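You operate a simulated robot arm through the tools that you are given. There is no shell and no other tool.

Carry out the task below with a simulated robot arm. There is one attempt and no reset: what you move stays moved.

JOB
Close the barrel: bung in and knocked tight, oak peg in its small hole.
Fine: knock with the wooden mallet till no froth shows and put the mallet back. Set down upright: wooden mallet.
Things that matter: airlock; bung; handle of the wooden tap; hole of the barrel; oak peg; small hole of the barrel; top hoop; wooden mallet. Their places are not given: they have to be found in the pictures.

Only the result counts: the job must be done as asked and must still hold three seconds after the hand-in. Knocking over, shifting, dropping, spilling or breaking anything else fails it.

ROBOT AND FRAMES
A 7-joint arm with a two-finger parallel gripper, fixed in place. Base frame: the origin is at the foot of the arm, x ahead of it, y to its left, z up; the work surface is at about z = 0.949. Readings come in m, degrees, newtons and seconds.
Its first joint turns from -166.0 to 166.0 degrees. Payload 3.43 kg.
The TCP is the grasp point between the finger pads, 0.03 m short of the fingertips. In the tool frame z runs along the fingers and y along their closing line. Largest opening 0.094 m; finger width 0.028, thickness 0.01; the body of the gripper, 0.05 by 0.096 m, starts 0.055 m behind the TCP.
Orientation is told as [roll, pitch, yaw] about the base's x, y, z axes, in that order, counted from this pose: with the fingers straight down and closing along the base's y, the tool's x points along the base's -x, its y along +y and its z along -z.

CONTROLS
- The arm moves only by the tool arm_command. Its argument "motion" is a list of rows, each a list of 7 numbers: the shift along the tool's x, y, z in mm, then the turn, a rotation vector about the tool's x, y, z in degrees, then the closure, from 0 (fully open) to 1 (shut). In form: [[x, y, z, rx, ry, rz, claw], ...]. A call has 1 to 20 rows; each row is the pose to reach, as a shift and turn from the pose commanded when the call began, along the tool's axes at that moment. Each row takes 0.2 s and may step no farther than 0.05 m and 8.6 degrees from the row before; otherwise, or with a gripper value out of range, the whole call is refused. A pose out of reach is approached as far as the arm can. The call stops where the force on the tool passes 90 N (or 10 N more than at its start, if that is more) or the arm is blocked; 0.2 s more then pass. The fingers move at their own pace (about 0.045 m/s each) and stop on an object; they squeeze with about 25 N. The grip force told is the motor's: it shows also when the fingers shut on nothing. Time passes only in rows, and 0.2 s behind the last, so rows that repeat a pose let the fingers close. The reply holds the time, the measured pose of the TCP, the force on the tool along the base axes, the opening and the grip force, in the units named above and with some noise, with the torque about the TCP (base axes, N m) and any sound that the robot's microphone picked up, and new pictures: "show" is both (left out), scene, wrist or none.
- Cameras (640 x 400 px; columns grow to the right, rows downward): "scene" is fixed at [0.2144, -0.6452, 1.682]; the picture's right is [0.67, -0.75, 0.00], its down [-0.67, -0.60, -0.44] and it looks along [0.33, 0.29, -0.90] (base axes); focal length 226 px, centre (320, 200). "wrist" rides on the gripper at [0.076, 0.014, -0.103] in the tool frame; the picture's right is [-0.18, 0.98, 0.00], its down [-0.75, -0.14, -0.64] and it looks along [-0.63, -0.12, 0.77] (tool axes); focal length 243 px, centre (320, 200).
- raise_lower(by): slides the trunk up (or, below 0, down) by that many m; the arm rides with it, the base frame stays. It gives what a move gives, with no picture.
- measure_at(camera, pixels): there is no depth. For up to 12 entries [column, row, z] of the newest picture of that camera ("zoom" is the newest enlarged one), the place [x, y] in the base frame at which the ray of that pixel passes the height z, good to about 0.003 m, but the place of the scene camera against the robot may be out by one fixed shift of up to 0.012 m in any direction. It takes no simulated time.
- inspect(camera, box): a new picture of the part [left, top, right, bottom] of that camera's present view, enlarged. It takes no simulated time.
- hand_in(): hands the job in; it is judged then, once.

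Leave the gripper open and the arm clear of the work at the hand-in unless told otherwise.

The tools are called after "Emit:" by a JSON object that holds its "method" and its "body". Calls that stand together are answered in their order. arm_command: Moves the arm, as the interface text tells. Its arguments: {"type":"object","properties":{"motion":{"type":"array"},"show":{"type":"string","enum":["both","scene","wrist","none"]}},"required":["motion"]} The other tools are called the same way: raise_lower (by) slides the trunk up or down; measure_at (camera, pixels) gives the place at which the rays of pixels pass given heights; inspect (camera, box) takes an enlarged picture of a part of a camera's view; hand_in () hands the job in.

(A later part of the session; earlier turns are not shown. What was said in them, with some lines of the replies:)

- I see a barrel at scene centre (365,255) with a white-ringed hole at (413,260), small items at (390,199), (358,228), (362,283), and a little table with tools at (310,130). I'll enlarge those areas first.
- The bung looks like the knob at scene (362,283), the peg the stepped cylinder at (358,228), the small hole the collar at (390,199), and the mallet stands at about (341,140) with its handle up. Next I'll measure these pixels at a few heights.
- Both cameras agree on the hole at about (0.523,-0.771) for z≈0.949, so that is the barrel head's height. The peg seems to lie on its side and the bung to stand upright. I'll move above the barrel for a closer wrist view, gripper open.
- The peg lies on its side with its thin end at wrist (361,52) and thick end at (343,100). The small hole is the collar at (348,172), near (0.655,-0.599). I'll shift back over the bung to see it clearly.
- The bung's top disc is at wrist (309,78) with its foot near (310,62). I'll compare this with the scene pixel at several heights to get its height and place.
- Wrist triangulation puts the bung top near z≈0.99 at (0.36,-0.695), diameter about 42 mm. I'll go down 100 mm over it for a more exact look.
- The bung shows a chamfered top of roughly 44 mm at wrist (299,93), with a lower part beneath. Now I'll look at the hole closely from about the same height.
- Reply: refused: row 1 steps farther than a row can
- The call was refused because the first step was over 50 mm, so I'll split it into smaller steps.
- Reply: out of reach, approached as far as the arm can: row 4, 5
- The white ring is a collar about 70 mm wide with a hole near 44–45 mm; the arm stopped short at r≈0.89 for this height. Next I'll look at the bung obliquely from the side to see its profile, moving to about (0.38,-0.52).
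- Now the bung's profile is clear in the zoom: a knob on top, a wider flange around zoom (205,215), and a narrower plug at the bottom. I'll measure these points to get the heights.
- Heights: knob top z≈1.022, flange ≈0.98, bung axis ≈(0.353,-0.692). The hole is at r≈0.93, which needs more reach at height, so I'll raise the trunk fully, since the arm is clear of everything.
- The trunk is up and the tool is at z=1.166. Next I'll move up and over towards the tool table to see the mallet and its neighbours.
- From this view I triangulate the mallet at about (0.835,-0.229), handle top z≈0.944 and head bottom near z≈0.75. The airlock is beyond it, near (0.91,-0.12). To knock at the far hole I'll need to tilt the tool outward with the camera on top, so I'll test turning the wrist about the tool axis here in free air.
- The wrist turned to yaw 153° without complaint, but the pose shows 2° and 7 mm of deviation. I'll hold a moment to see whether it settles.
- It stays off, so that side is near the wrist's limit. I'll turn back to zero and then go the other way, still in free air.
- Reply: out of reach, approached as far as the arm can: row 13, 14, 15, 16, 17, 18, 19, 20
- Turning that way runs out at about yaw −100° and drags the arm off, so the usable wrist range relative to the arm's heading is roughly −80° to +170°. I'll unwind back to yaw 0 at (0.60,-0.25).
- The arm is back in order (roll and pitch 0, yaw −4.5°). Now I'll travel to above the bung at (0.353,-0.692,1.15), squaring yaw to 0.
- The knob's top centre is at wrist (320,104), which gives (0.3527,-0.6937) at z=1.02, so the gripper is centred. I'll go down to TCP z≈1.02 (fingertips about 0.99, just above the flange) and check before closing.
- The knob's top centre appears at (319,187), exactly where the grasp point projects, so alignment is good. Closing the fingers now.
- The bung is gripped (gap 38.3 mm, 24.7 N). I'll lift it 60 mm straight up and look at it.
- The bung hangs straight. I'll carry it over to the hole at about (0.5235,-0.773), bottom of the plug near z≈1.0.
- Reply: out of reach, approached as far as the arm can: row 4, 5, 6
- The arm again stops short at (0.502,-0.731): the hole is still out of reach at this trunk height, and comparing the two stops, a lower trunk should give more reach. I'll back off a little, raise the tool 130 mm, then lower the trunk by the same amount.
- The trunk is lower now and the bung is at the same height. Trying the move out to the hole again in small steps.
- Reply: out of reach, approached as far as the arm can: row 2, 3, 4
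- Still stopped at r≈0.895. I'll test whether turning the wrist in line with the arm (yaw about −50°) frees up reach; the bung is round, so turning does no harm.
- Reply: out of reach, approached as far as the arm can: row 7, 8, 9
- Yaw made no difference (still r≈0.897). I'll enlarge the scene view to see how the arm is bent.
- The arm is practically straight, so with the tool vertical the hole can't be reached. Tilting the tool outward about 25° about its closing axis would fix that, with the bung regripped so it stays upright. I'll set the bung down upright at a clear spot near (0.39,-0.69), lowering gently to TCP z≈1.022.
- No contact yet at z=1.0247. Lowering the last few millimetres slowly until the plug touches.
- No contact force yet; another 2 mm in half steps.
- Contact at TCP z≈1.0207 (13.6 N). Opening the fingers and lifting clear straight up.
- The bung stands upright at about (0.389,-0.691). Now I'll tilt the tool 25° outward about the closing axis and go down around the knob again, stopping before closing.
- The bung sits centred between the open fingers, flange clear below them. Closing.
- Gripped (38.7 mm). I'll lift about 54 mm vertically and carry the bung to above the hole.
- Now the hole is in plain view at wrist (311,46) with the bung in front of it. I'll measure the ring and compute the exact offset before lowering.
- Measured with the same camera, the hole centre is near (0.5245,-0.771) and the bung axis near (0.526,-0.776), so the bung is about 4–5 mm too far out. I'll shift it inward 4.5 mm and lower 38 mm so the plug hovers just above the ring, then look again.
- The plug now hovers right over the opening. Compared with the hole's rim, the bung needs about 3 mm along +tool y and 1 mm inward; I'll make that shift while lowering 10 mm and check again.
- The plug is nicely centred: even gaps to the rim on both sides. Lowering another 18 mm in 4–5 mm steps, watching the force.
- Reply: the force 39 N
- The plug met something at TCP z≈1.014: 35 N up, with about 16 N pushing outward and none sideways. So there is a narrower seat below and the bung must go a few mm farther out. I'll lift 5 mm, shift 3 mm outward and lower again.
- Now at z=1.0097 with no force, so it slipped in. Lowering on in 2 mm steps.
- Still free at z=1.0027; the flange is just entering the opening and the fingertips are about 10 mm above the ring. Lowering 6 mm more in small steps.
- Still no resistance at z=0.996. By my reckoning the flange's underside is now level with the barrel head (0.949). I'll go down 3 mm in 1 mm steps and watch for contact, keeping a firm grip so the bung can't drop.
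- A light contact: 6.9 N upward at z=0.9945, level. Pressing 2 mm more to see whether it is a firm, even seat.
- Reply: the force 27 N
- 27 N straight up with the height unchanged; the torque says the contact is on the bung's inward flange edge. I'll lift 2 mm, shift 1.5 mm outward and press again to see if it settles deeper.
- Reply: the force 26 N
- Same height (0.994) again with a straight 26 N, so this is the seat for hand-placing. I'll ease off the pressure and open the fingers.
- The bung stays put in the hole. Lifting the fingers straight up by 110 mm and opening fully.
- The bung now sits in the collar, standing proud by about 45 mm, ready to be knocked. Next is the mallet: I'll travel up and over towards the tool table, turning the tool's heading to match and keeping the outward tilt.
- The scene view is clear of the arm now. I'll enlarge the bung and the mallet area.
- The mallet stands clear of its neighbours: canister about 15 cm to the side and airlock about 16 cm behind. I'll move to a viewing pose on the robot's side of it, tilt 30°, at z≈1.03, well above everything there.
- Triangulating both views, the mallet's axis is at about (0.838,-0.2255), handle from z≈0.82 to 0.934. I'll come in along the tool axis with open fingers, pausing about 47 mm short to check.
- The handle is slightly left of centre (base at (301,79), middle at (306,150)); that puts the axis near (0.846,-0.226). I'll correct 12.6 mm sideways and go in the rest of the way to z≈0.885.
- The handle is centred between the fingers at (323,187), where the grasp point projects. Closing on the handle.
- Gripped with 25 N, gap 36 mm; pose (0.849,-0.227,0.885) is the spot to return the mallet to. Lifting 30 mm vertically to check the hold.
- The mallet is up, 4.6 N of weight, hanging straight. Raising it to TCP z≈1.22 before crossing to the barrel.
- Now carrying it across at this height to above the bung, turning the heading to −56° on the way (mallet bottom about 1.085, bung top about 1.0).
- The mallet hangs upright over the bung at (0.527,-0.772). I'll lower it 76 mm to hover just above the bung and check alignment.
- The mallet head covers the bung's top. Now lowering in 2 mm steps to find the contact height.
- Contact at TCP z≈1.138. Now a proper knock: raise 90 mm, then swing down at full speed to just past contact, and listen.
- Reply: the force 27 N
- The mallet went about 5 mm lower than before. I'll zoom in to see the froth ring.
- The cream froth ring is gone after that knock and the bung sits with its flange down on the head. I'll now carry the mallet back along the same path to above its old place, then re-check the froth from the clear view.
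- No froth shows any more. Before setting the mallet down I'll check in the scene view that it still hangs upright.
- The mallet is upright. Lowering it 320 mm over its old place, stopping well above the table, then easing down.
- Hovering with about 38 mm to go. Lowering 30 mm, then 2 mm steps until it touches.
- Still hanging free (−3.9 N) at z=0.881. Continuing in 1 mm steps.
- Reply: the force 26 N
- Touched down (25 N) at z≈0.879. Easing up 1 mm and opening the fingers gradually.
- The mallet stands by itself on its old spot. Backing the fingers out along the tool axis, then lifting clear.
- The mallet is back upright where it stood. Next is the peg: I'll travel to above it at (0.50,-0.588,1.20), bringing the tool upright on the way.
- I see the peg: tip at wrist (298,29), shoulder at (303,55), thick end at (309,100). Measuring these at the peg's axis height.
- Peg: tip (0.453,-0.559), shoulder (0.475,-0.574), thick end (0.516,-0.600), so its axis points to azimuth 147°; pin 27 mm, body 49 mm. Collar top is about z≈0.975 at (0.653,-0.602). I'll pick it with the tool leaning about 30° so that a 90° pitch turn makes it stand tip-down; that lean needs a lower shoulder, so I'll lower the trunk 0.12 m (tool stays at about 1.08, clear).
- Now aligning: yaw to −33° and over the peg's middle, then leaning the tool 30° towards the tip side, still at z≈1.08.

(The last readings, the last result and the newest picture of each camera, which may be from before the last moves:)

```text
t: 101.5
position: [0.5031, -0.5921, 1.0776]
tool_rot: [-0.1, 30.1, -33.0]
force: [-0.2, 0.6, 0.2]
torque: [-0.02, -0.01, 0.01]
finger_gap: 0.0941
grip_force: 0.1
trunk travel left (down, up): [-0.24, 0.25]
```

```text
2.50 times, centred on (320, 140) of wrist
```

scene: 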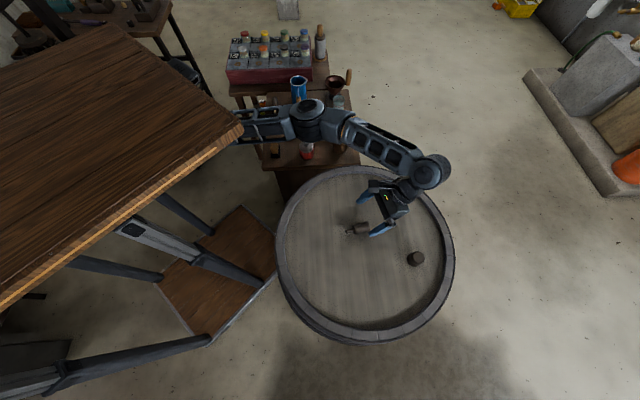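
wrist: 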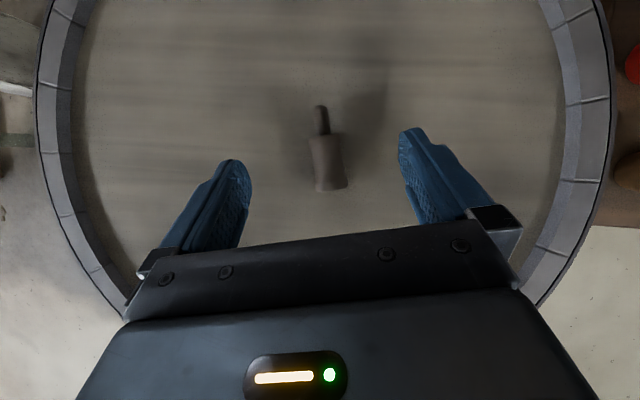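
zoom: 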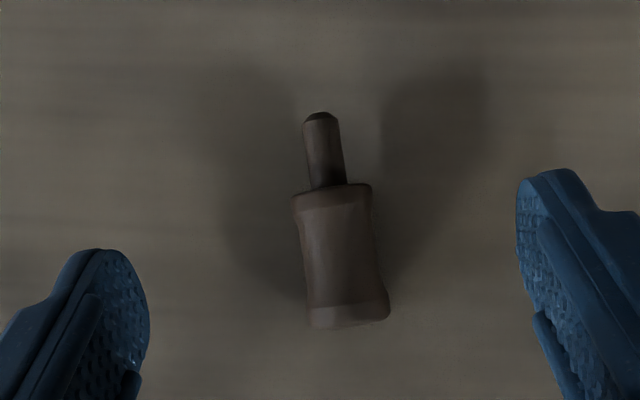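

The leaning pose is reachable, and the peg's axis (zoom (348,318) to (320,115)) is parallel to the fingers within 1°. Descending vertically to z≈0.987 around the peg body (fingertip corners about 5 mm above the head).

Emit:
{"method": "arm_command", "body": {"motion": [[-15, 0, 25.9, 0, 0, 0, 0], [-30, 0, 51.8, 0, 0, 0, 0], [-40, 0, 69, 0, 0, 0, 0], [-45.4, 0, 78.4, 0, 0, 0, 0], [-45.4, 0, 78.4, 0, 0, 0, 0]], "show": "both"}}

Emit:
{"method": "inspect", "body": {"camera": "wrist", "box": [200, 80, 440, 240]}}

```text
t: 102.7
position: [0.504, -0.592, 0.9877]
tool_rot: [-0.1, 30.1, -33.0]
force: [-0.6, 0.0, -0.3]
torque: [-0.02, 0.03, -0.02]
finger_gap: 0.0937
grip_force: 0.2
trunk travel left (down, up): [-0.24, 0.25]
```

scene: 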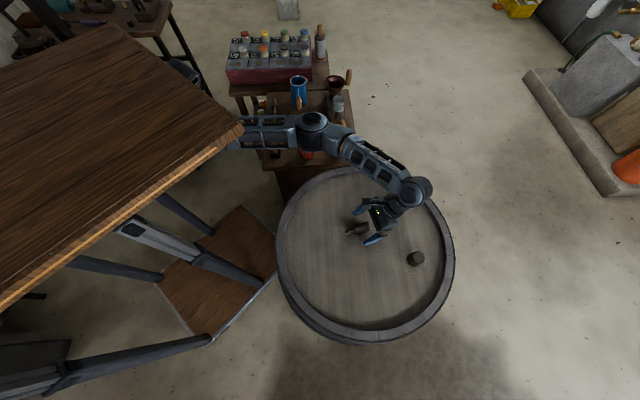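
wrist: 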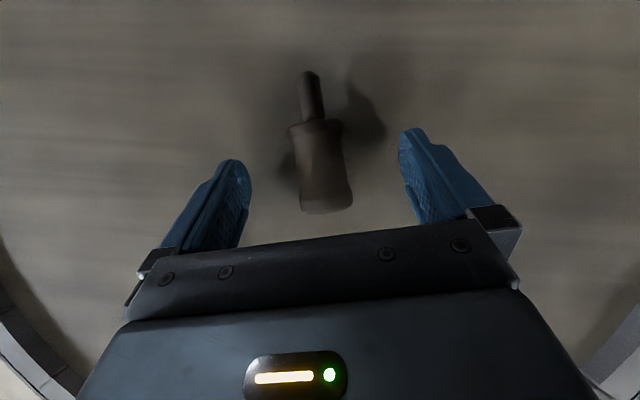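

```text
2.50 times, centred on (320, 160) of wrist
```

zoom: 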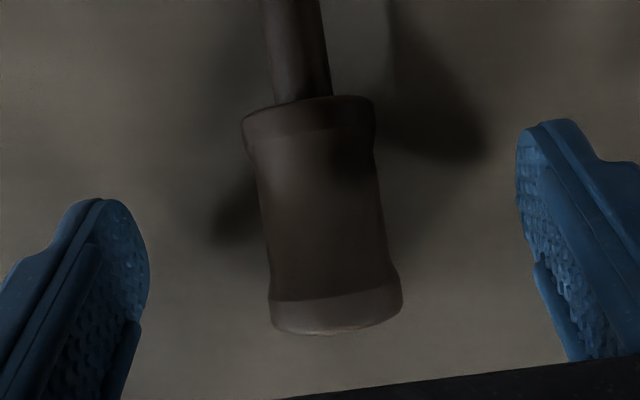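

The peg body lies centred between the fingers. I'll go 3 mm lower for a deeper hold and then close.

Emit:
{"method": "arm_command", "body": {"motion": [[-0.75, 0, 1.3, 0, 0, 0, 0], [-1.5, 0, 2.6, 0, 0, 0, 0], [-1.5, 0, 2.6, 0, 0, 0, 0.4], [-1.5, 0, 2.6, 0, 0, 0, 0.7], [-1.5, 0, 2.6, 0, 0, 0, 1], [-1.5, 0, 2.6, 0, 0, 0, 1], [-1.5, 0, 2.6, 0, 0, 0, 1], [-1.5, 0, 2.6, 0, 0, 0, 1]], "show": "wrist"}}

Emit:
{"method": "inspect", "body": {"camera": "wrist", "box": [200, 60, 440, 240]}}

```text
t: 104.5
position: [0.5045, -0.5922, 0.9843]
tool_rot: [-0.1, 30.0, -33.0]
force: [-0.8, 0.6, 0.1]
torque: [0.0, -0.03, -0.02]
finger_gap: 0.0285
grip_force: 25.3
trunk travel left (down, up): [-0.24, 0.25]
```

wrist: 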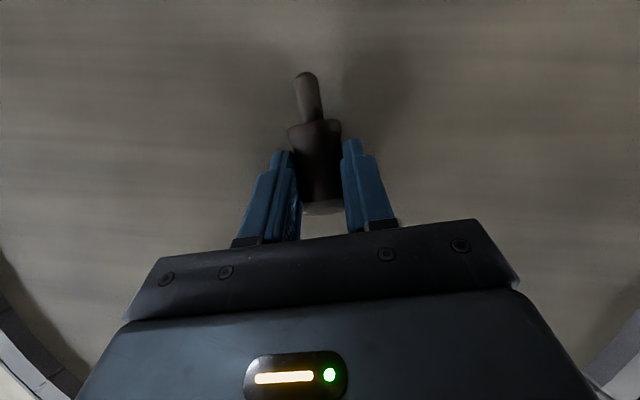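

```text
2.22 times, centred on (320, 150) of wrist
```

zoom: 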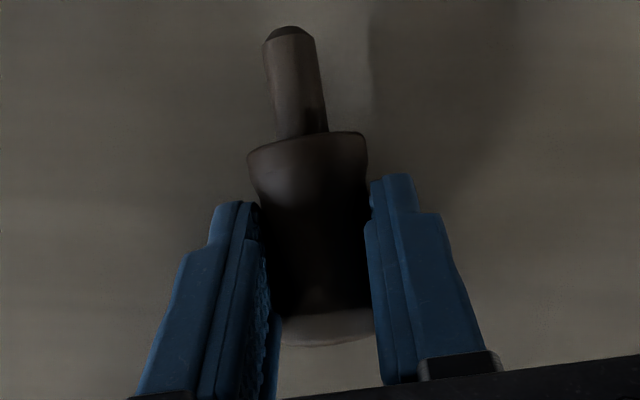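

The peg is held (gap 28.5 mm, 25 N), tip pointing towards the robot. Lifting it 136 mm straight up.

Emit:
{"method": "arm_command", "body": {"motion": [[10, 0, -17.3, 0, 0, 0, 1], [30, 0, -52, 0, 0, 0, 1], [50, 0, -86.6, 0, 0, 0, 1], [68, 0, -117.8, 0, 0, 0, 1], [68, 0, -117.8, 0, 0, 0, 1]], "show": "wrist"}}

```text
t: 105.7
position: [0.5043, -0.5919, 1.1217]
tool_rot: [0.0, 30.0, -33.0]
force: [-0.5, -0.5, 0.2]
torque: [0.01, -0.01, -0.02]
finger_gap: 0.0287
grip_force: 25.4
trunk travel left (down, up): [-0.24, 0.25]
```

wrist: 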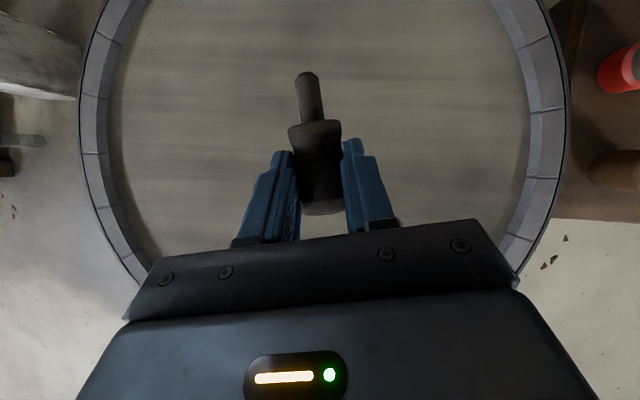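

The peg is up and steady. Now the 90° pitch turn (tip goes from sideways to down) while moving to above the small hole at constant height.

Emit:
{"method": "arm_command", "body": {"motion": [[-8.7, 6.7, -5, 0, -8.2, 0, 1], [-17.3, 13.3, -10, 0, -16.4, 0, 1], [-26, 20, -15, 0, -24.5, 0, 1], [-34.6, 26.6, -20, 0, -32.7, 0, 1], [-43.3, 33.3, -25, 0, -40.9, 0, 1], [-51.9, 39.9, -30, 0, -49.1, 0, 1], [-60.6, 46.6, -35, 0, -57.3, 0, 1], [-69.2, 53.2, -40, 0, -65.5, 0, 1], [-77.9, 59.9, -45, 0, -73.6, 0, 1], [-86.5, 66.5, -50, 0, -81.8, 0, 1], [-95.2, 73.2, -55, 0, -90, 0, 1], [-95.2, 73.2, -55, 0, -90, 0, 1], [-95.2, 73.2, -55, 0, -90, 0, 1]], "show": "both"}}

Emit:
{"method": "inspect", "body": {"camera": "wrist", "box": [200, 20, 440, 220]}}

Emit:
{"method": "inspect", "body": {"camera": "scene", "box": [340, 140, 450, 240]}}

```text
t: 108.5
position: [0.6381, -0.5903, 1.1206]
tool_rot: [-0.2, -60.0, -32.8]
force: [0.3, -0.1, -0.4]
torque: [0.03, 0.01, -0.01]
finger_gap: 0.0286
grip_force: 25.0
trunk travel left (down, up): [-0.24, 0.25]
```

scene: 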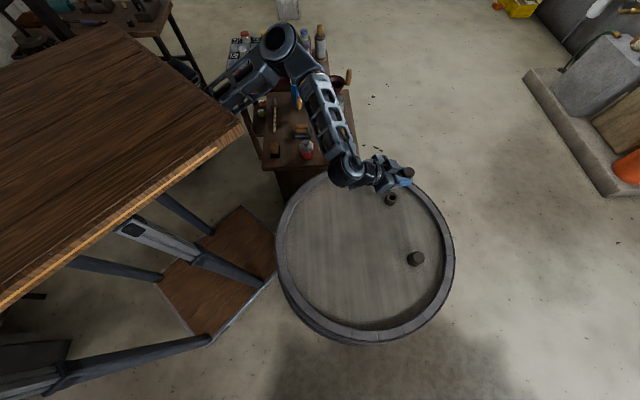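
wrist: 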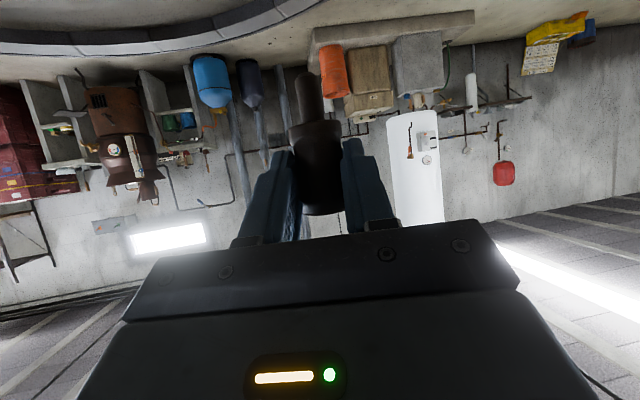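

```text
2.00 times, centred on (320, 120) of wrist
```

zoom: 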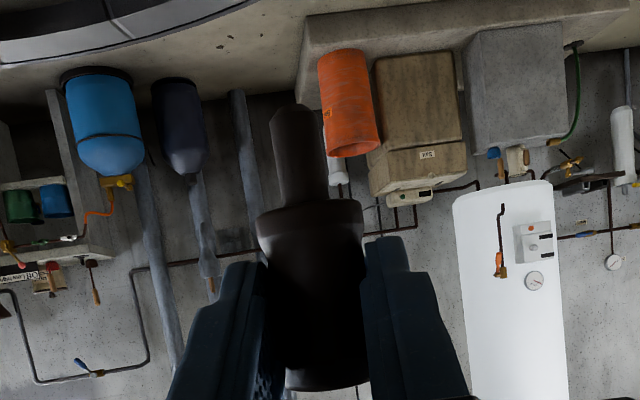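

```text
4.00 times, centred on (395, 190) of scene
```

zoom: 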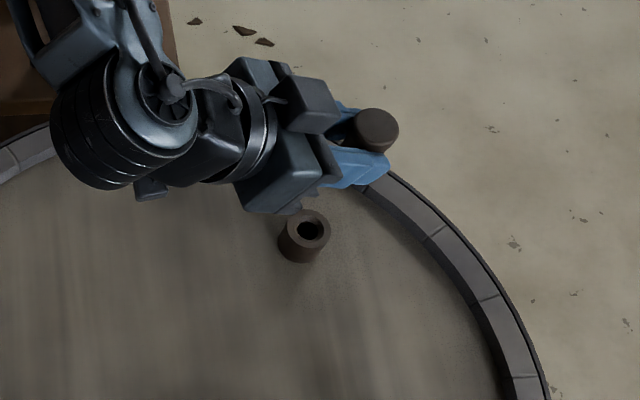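

The peg now hangs tip-down, with its thick end at scene zoom (377,130), very nearly over the collar. Lowering 60 mm so the tip is about 20 mm above the collar, then comparing.

Emit:
{"method": "arm_command", "body": {"motion": [[17.3, 0, 10, 0, 0, 0, 1], [34.6, 0, 20, 0, 0, 0, 1], [52, 0, 30, 0, 0, 0, 1], [52, 0, 30, 0, 0, 0, 1]], "show": "both"}}

Emit:
{"method": "inspect", "body": {"camera": "scene", "box": [360, 160, 430, 220]}}

Emit:
{"method": "inspect", "body": {"camera": "wrist", "box": [220, 0, 420, 140]}}

```text
t: 109.5
position: [0.6387, -0.5909, 1.0598]
tool_rot: [-0.2, -60.0, -32.8]
force: [-0.2, 0.0, -0.7]
torque: [0.0, -0.02, 0.02]
finger_gap: 0.0285
grip_force: 24.5
trunk travel left (down, up): [-0.24, 0.25]
```

scene: 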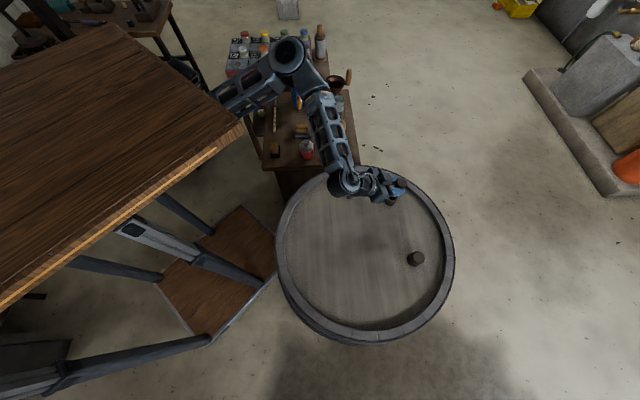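
wrist: 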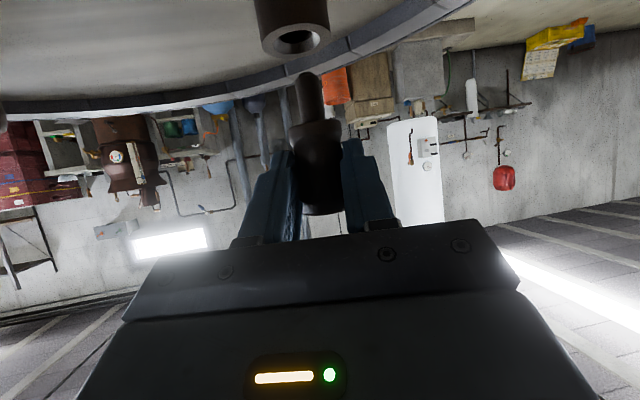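

```text
6.67 times, centred on (395, 190) of scene
```

zoom: 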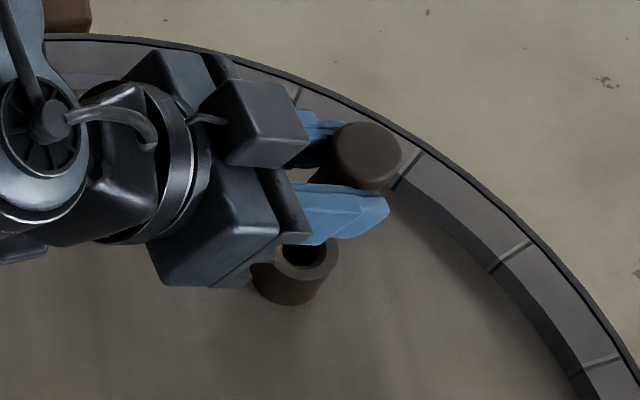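

```text
2.86 times, centred on (320, 70) of wrist
```

zoom: 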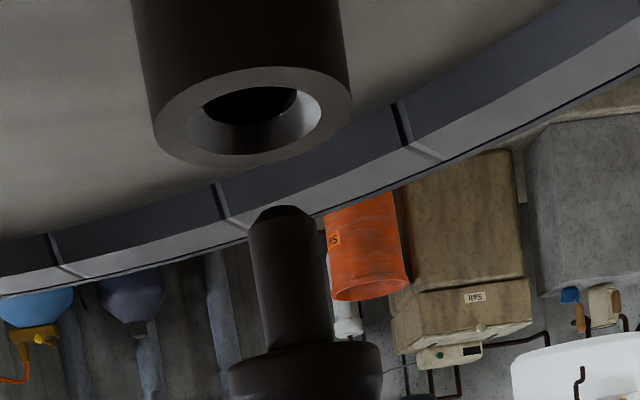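

The wrist camera now sees the collar's hole and the pin tip together. Combining three views, the collar top is z≈0.983 at (0.648,-0.600), so the pin is about 6.5 mm too far out and 2.7 mm off to one side. Correcting that and lowering 8 mm, then looking again.

Emit:
{"method": "arm_command", "body": {"motion": [[3.25, -2.7, -5.6, 0, 0, 0, 1], [6.7, -2.7, -3.6, 0, 0, 0, 1], [10.2, -2.7, -1.6, 0, 0, 0, 1], [10.2, -2.7, -1.6, 0, 0, 0, 1]], "show": "both"}}

Emit:
{"method": "inspect", "body": {"camera": "wrist", "box": [220, 0, 420, 140]}}

Emit:
{"method": "inspect", "body": {"camera": "scene", "box": [360, 160, 430, 220]}}

```text
t: 110.5
position: [0.6296, -0.5897, 1.0512]
tool_rot: [-0.1, -60.0, -32.8]
force: [0.1, -0.7, -0.8]
torque: [0.01, 0.01, -0.02]
finger_gap: 0.0285
grip_force: 25.1
trunk travel left (down, up): [-0.24, 0.25]
```

scene: 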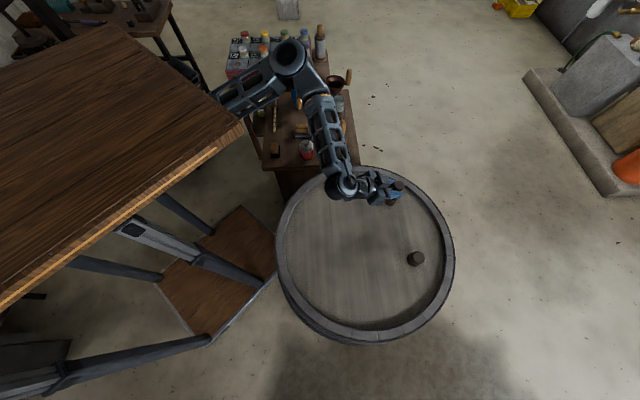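
wrist: 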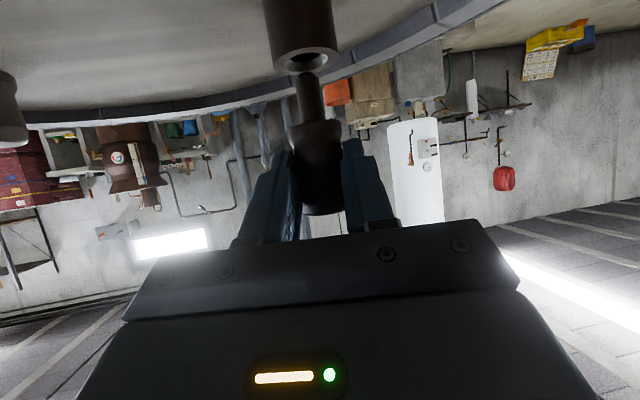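

```text
2.86 times, centred on (320, 70) of wrist
```

zoom: 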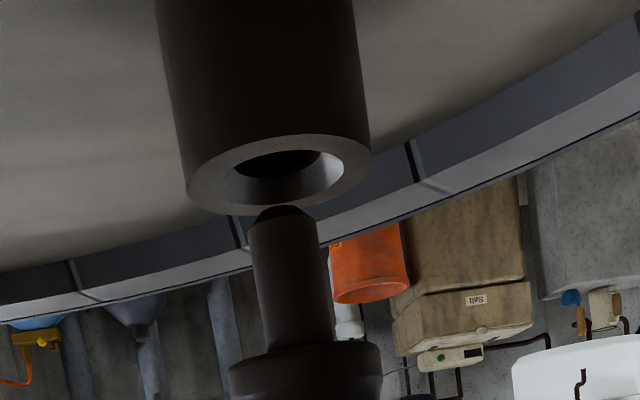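

```text
6.67 times, centred on (395, 190) of scene
```

zoom: 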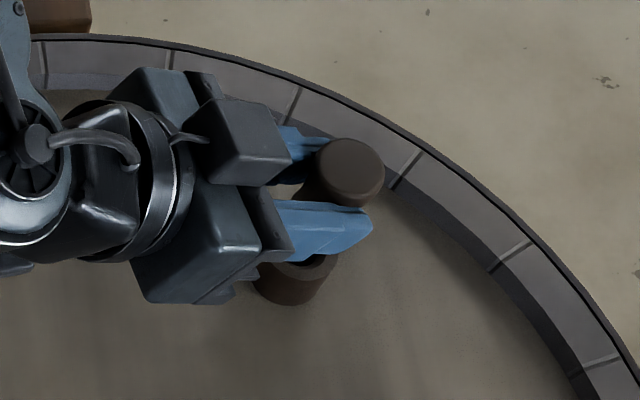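

The pin is now in line sideways (both at lateral −0.154) and within about 2 mm in depth. The countersink will guide it; lowering in 3 mm steps with the force watched.

Emit:
{"method": "arm_command", "body": {"motion": [[2.6, 0, 1.5, 0, 0, 0, 1], [5.2, 0, 3, 0, 0, 0, 1], [7.8, 0, 4.5, 0, 0, 0, 1], [10.4, 0, 6, 0, 0, 0, 1], [10.4, 0, 6, 0, 0, 0, 1]], "show": "wrist"}}

Emit:
{"method": "inspect", "body": {"camera": "wrist", "box": [220, 20, 420, 160]}}

```text
t: 111.7
position: [0.6302, -0.5885, 1.0402]
tool_rot: [-0.1, -59.9, -32.8]
force: [-0.2, -0.3, -1.0]
torque: [0.01, 0.01, 0.03]
finger_gap: 0.0283
grip_force: 24.8
trunk travel left (down, up): [-0.24, 0.25]
```

wrist: 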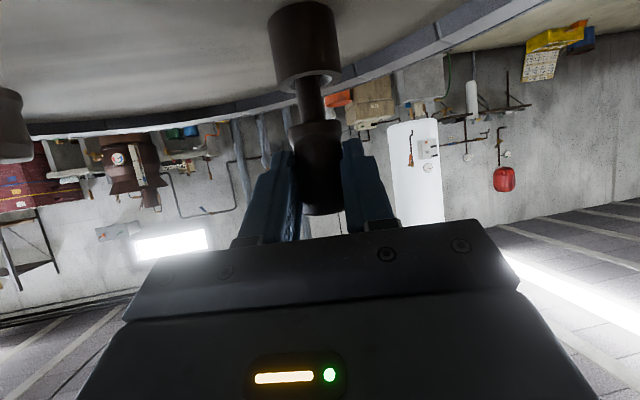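

```text
2.86 times, centred on (320, 90) of wrist
```

zoom: 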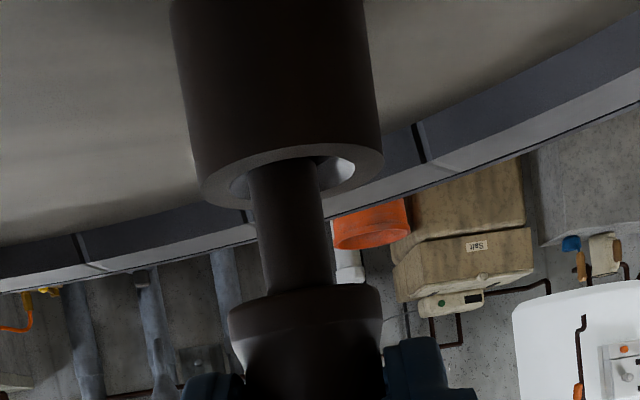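

The tip has entered the countersink with no force. The pin looks about 1.5 mm left of the hole's centre, so I'll shift +1.3 mm in y and keep lowering.

Emit:
{"method": "arm_command", "body": {"motion": [[0, 1.3, 0, 0, 0, 0, 1], [1.7, 1.3, 1, 0, 0, 0, 1], [3.5, 1.3, 2, 0, 0, 0, 1], [5.2, 1.3, 3, 0, 0, 0, 1], [5.2, 1.3, 3, 0, 0, 0, 1]], "show": "wrist"}}

Emit:
{"method": "inspect", "body": {"camera": "wrist", "box": [220, 20, 420, 160]}}

```text
t: 112.9
position: [0.6317, -0.5886, 1.0339]
tool_rot: [-0.2, -60.0, -32.8]
force: [6.7, -5.6, 1.2]
torque: [-0.32, -0.34, -0.02]
finger_gap: 0.0281
grip_force: 25.3
trunk travel left (down, up): [-0.24, 0.25]
```

wrist: 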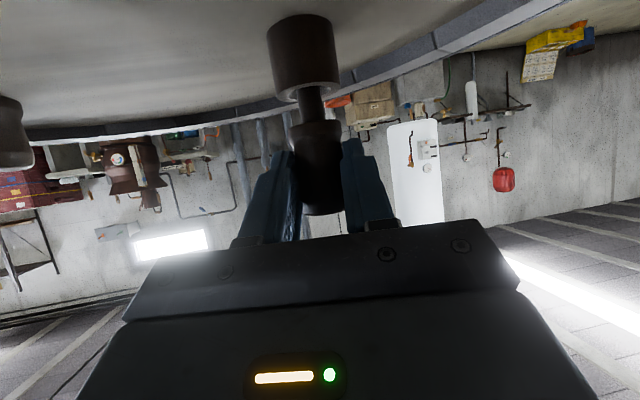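

```text
2.86 times, centred on (320, 90) of wrist
```

zoom: 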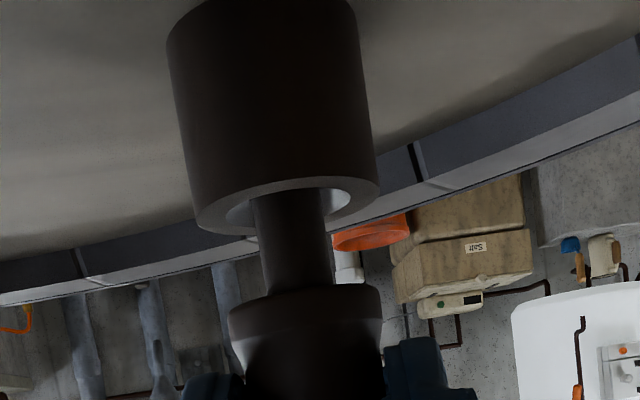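

The hole pushes the pin outward with about 9 N, so the pin touches the inner wall. Shifting 1.5 mm outward and continuing down.

Emit:
{"method": "arm_command", "body": {"motion": [[-0.75, 0, 1.3, 0, 0, 0, 1], [1, 0, 2.3, 0, 0, 0, 1], [2.7, 0, 3.3, 0, 0, 0, 1], [2.7, 0, 3.3, 0, 0, 0, 1]], "show": "wrist"}}

Emit:
{"method": "inspect", "body": {"camera": "wrist", "box": [220, 20, 420, 160]}}

```text
t: 113.9
position: [0.6323, -0.5894, 1.0308]
tool_rot: [-0.1, -59.9, -32.8]
force: [0.0, -0.6, 0.1]
torque: [-0.02, 0.01, 0.03]
finger_gap: 0.0284
grip_force: 24.7
trunk travel left (down, up): [-0.24, 0.25]
```

wrist: 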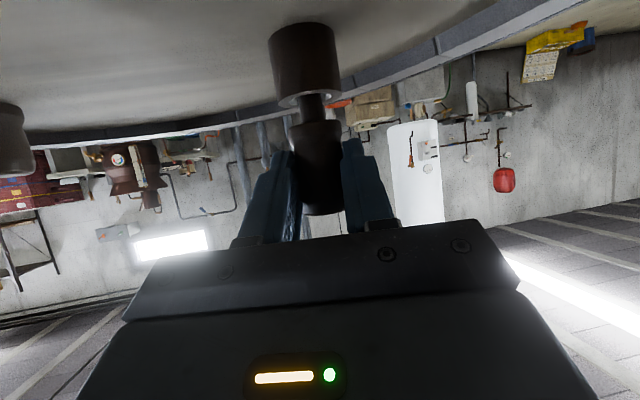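

```text
2.86 times, centred on (320, 90) of wrist
```

zoom: 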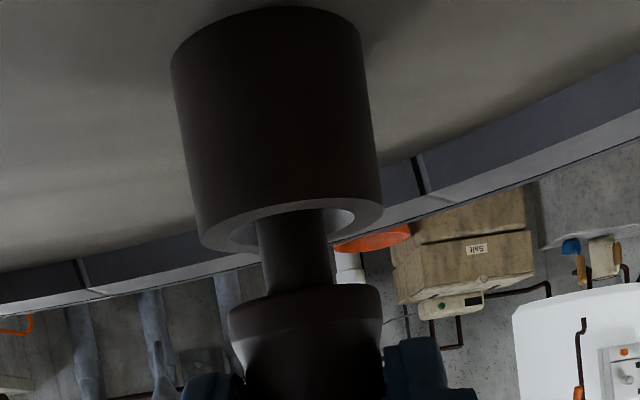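

No side force now and the pin is centred in the hole. Lowering further in 2 mm steps, expecting the shoulder to meet the collar in about 13 mm.

Emit:
{"method": "arm_command", "body": {"motion": [[1.7, 0, 1, 0, 0, 0, 1], [3.5, 0, 2, 0, 0, 0, 1], [5.2, 0, 3, 0, 0, 0, 1], [6.9, 0, 4, 0, 0, 0, 1], [8.7, 0, 5, 0, 0, 0, 1], [8.7, 0, 5, 0, 0, 0, 1]], "show": "wrist"}}

Emit:
{"method": "inspect", "body": {"camera": "wrist", "box": [220, 20, 420, 160]}}

```text
t: 115.3
position: [0.632, -0.5885, 1.0203]
tool_rot: [-0.2, -60.0, -32.8]
force: [-1.0, 0.2, -0.6]
torque: [-0.02, -0.03, 0.03]
finger_gap: 0.0283
grip_force: 24.8
trunk travel left (down, up): [-0.24, 0.25]
```

wrist: 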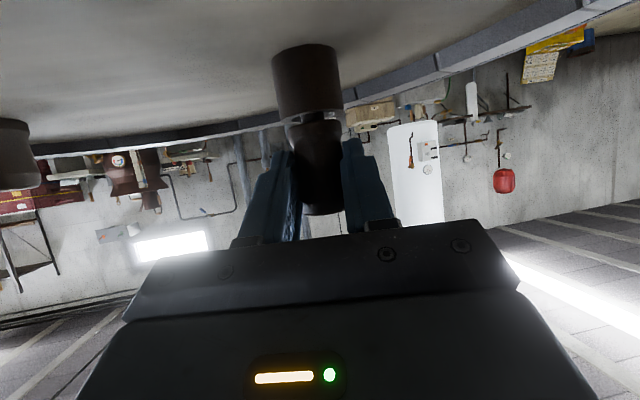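

```text
2.86 times, centred on (320, 90) of wrist
```

zoom: 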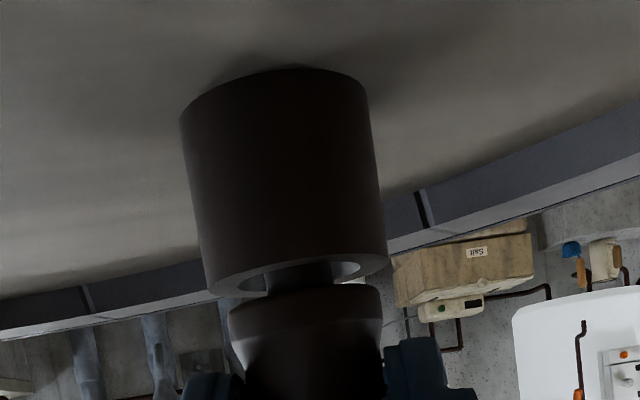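

Only a small gap between the shoulder and the collar remains, still no force. Continuing in 1 mm steps until the shoulder seats.

Emit:
{"method": "arm_command", "body": {"motion": [[0.87, 0, 0.5, 0, 0, 0, 1], [1.73, 0, 1, 0, 0, 0, 1], [2.6, 0, 1.5, 0, 0, 0, 1], [3.46, 0, 2, 0, 0, 0, 1], [3.46, 0, 2, 0, 0, 0, 1]], "show": "wrist"}}

Emit:
{"method": "inspect", "body": {"camera": "wrist", "box": [220, 20, 420, 160]}}

```text
t: 116.5
position: [0.6325, -0.588, 1.0172]
tool_rot: [-0.1, -59.9, -32.7]
force: [-0.1, 0.3, 0.0]
torque: [0.02, -0.01, 0.0]
finger_gap: 0.0286
grip_force: 25.1
trunk travel left (down, up): [-0.24, 0.25]
```

wrist: 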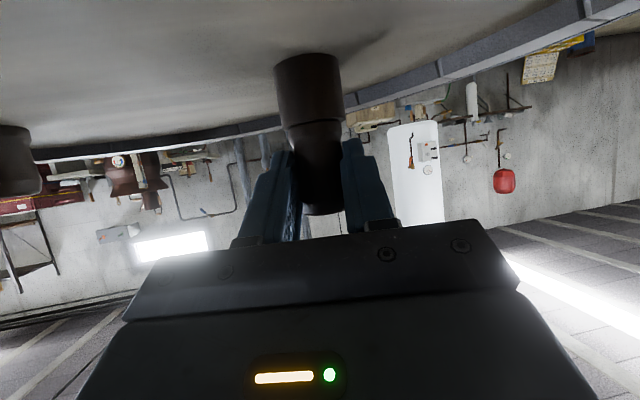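

```text
2.86 times, centred on (320, 90) of wrist
```

zoom: 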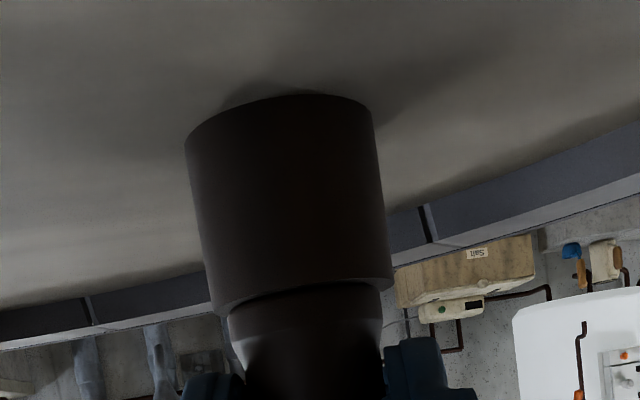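

Shoulder and collar look flush; still no force. A few more 1 mm steps until I feel contact.

Emit:
{"method": "arm_command", "body": {"motion": [[0.87, 0, 0.5, 0, 0, 0, 1], [1.73, 0, 1, 0, 0, 0, 1], [2.6, 0, 1.5, 0, 0, 0, 1], [2.6, 0, 1.5, 0, 0, 0, 1]], "show": "wrist"}}

Emit:
{"method": "inspect", "body": {"camera": "wrist", "box": [220, 20, 420, 160]}}

```text
t: 117.5
position: [0.633, -0.5885, 1.0165]
tool_rot: [-0.3, -60.3, -32.7]
force: [1.2, -4.8, 22.2]
torque: [-0.26, -0.36, -0.06]
finger_gap: 0.0283
grip_force: 25.2
trunk travel left (down, up): [-0.24, 0.25]
```

wrist: 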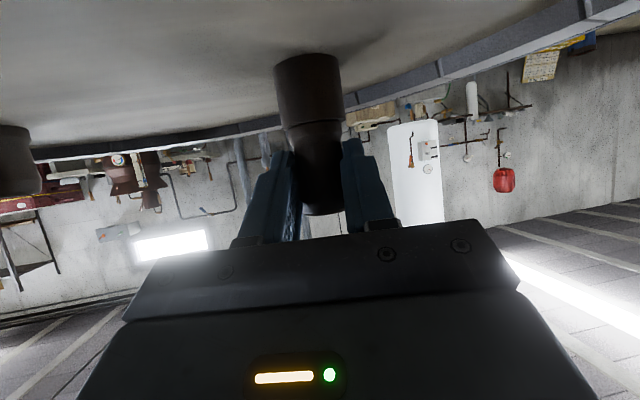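

```text
2.86 times, centred on (320, 90) of wrist
```

zoom: 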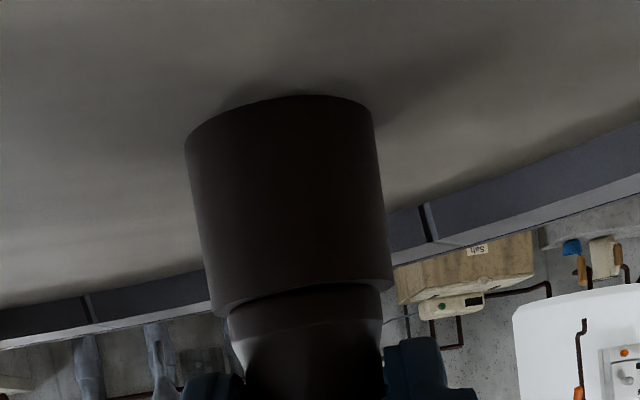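

The shoulder is seated: 22 N at z≈1.0165. Easing off 2 mm of pressure and opening the fingers.

Emit:
{"method": "arm_command", "body": {"motion": [[-0.9, 0, -0.5, 0, 0, 0, 1], [-1.7, 0, -1, 0, 0, 0, 1], [-1.7, 0, -1, 0, 0, 0, 0.6], [-1.7, 0, -1, 0, 0, 0, 0.4], [-1.7, 0, -1, 0, 0, 0, 0.2], [-1.7, 0, -1, 0, 0, 0, 0], [-1.7, 0, -1, 0, 0, 0, 0]], "show": "both"}}

Emit:
{"method": "inspect", "body": {"camera": "wrist", "box": [200, 20, 440, 220]}}

```text
t: 119.1
position: [0.6317, -0.5879, 1.0168]
tool_rot: [-0.1, -59.9, -32.9]
force: [-1.3, -0.2, 0.1]
torque: [-0.03, 0.04, 0.0]
finger_gap: 0.0939
grip_force: 0.1
trunk travel left (down, up): [-0.24, 0.25]
```

scene: 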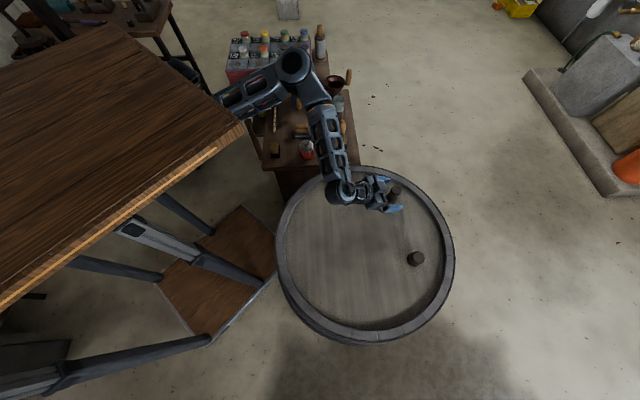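
wrist: 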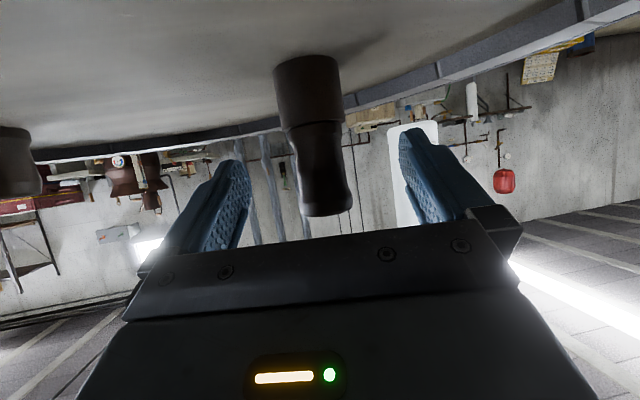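

```text
2.00 times, centred on (320, 120) of wrist
```

zoom: 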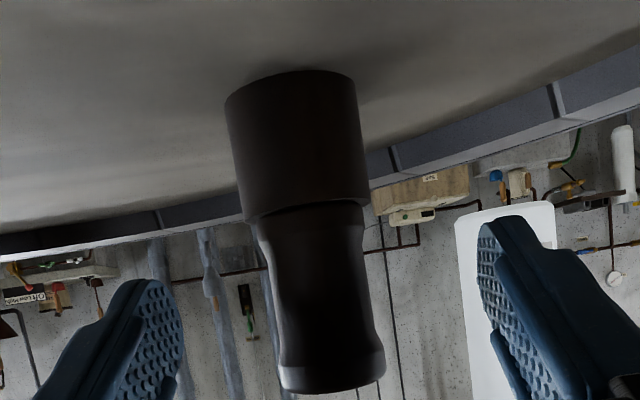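

The peg stands in the small hole on its own. Backing the gripper out along the tool axis (inward and up), then lifting clear.

Emit:
{"method": "arm_command", "body": {"motion": [[0, 0, -30, 0, 0, 0, 0], [0, 0, -65, 0, 0, 0, 0], [0, 0, -105, 0, 0, 0, 0], [-35, 0, -130, 0, 0, 0, 0], [-70, 0, -150, 0, 0, 0, 0], [-105, 0, -170, 0, 0, 0, 0], [-105, 0, -170, 0, 0, 0, 0]], "show": "both"}}

Emit:
{"method": "inspect", "body": {"camera": "scene", "box": [340, 160, 460, 290]}}

Emit:
{"method": "inspect", "body": {"camera": "scene", "box": [260, 60, 370, 180]}}

```text
t: 120.7
position: [0.5555, -0.5391, 1.1698]
tool_rot: [-0.6, -57.3, -32.7]
force: [-0.1, 0.0, 0.0]
torque: [-0.02, 0.02, -0.02]
finger_gap: 0.0942
grip_force: 0.1
trunk travel left (down, up): [-0.24, 0.25]
```

scene: 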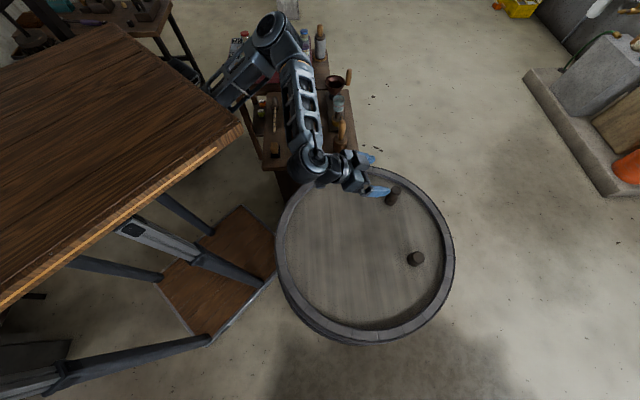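
wrist: 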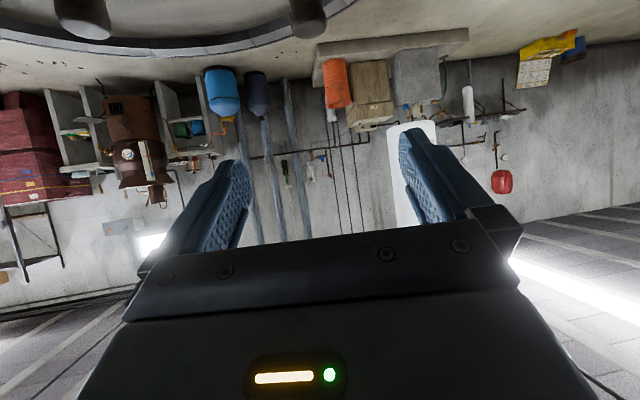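

```text
3.08 times, centred on (400, 225) of scene
```

zoom: 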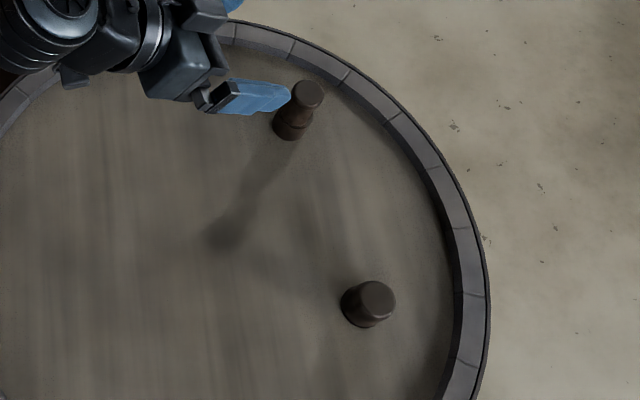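

```text
3.33 times, centred on (315, 120) of scene
```

zoom: 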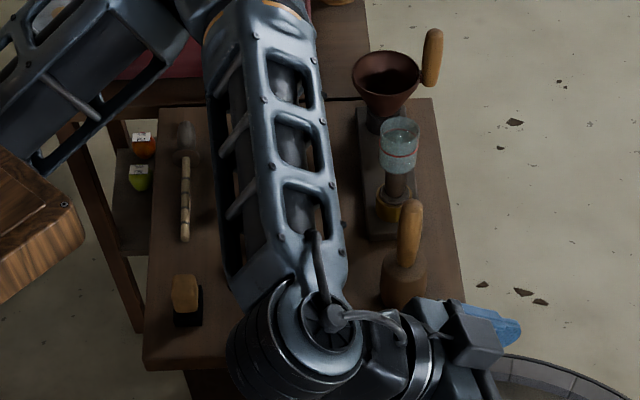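

Both bung and peg are in place and the mallet stands by the airlock. I'll raise the trunk to lift the arm straight up and clear, then do a last check.

Emit:
{"method": "raise_lower", "body": {"by": 0.2}}

Emit:
{"method": "arm_command", "body": {"motion": [[0, 0, 0, 0, 0, 0, 0], [0, 0, 0, 0, 0, 0, 0]], "show": "both"}}

Emit:
{"method": "inspect", "body": {"camera": "scene", "box": [380, 230, 450, 280]}}

Emit:
{"method": "inspect", "body": {"camera": "scene", "box": [340, 165, 430, 235]}}

Emit:
{"method": "inspect", "body": {"camera": "scene", "box": [260, 60, 370, 180]}}

```text
t: 122.9
position: [0.558, -0.5371, 1.3726]
tool_rot: [-1.4, -57.5, -31.8]
force: [-0.3, -0.1, -0.1]
torque: [0.05, 0.0, -0.01]
finger_gap: 0.0941
grip_force: 0.1
trunk travel left (down, up): [-0.44, 0.05]
```

```text
t: 123.5
position: [0.5577, -0.5365, 1.3721]
tool_rot: [-1.3, -57.4, -31.8]
force: [-0.7, -0.1, -0.6]
torque: [-0.05, 0.0, 0.03]
finger_gap: 0.094
grip_force: 0.1
trunk travel left (down, up): [-0.44, 0.05]
```

scene: 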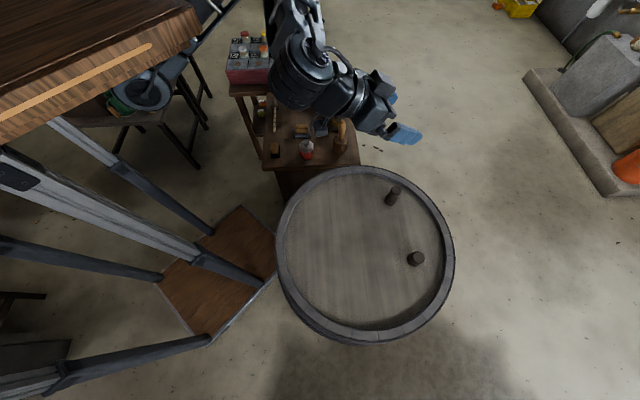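
wrist: 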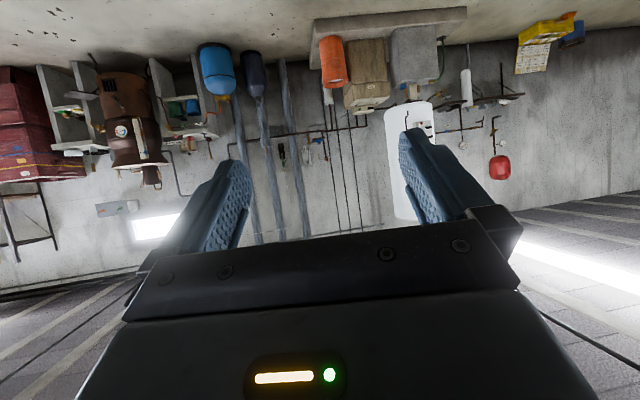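

```text
8.00 times, centred on (415, 255) of scene
```

zoom: 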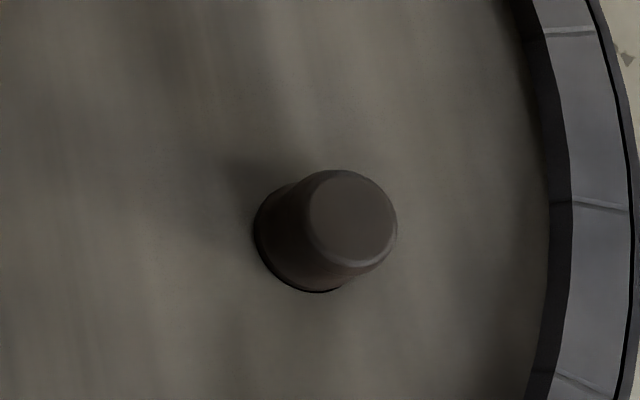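

```text
5.71 times, centred on (385, 200) of scene
```

zoom: 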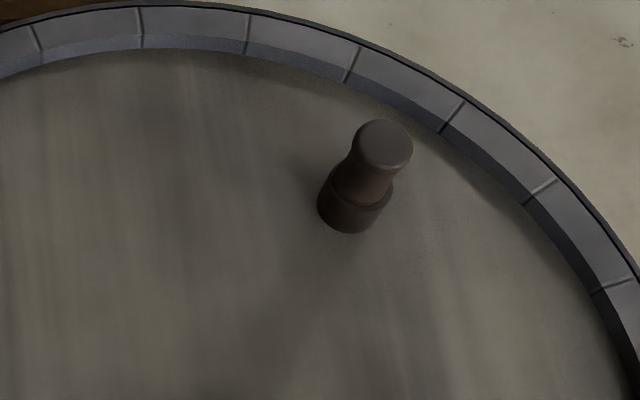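

```text
3.33 times, centred on (315, 120) of scene
```

zoom: 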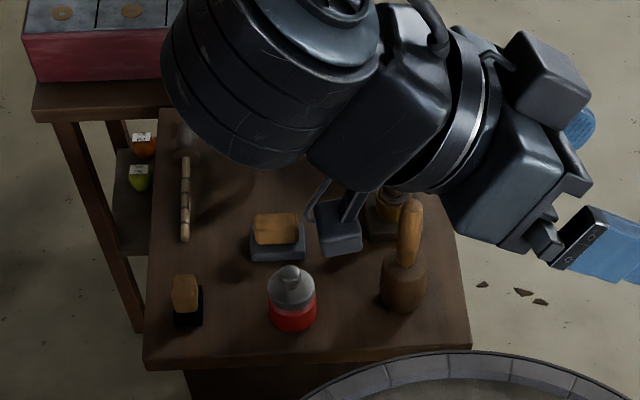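

Final check: bung seated with no froth around it, peg upright in its collar, and mallet, canister and airlock all standing as before. The gripper is open and the arm is high above the work, so I'm handing in.

Emit:
{"method": "hand_in", "body": {}}

```text
The job is handed in.
```

The barrel is closed and the job is handed in; I don't have the judge's result.

- **Bung:** it is in its hole. One knock with the wooden mallet drove it down about 10 mm. The froth ring vanished at that knock and had not come back in the last pictures before hand-in.
- **Oak peg:** it stands tip-down in the small hole with its shoulder seated on the collar.
- **Mallet:** it stands upright on its old spot. Nothing around it was touched.
- **Arm:** the gripper is open and raised well clear of the barrel and table.
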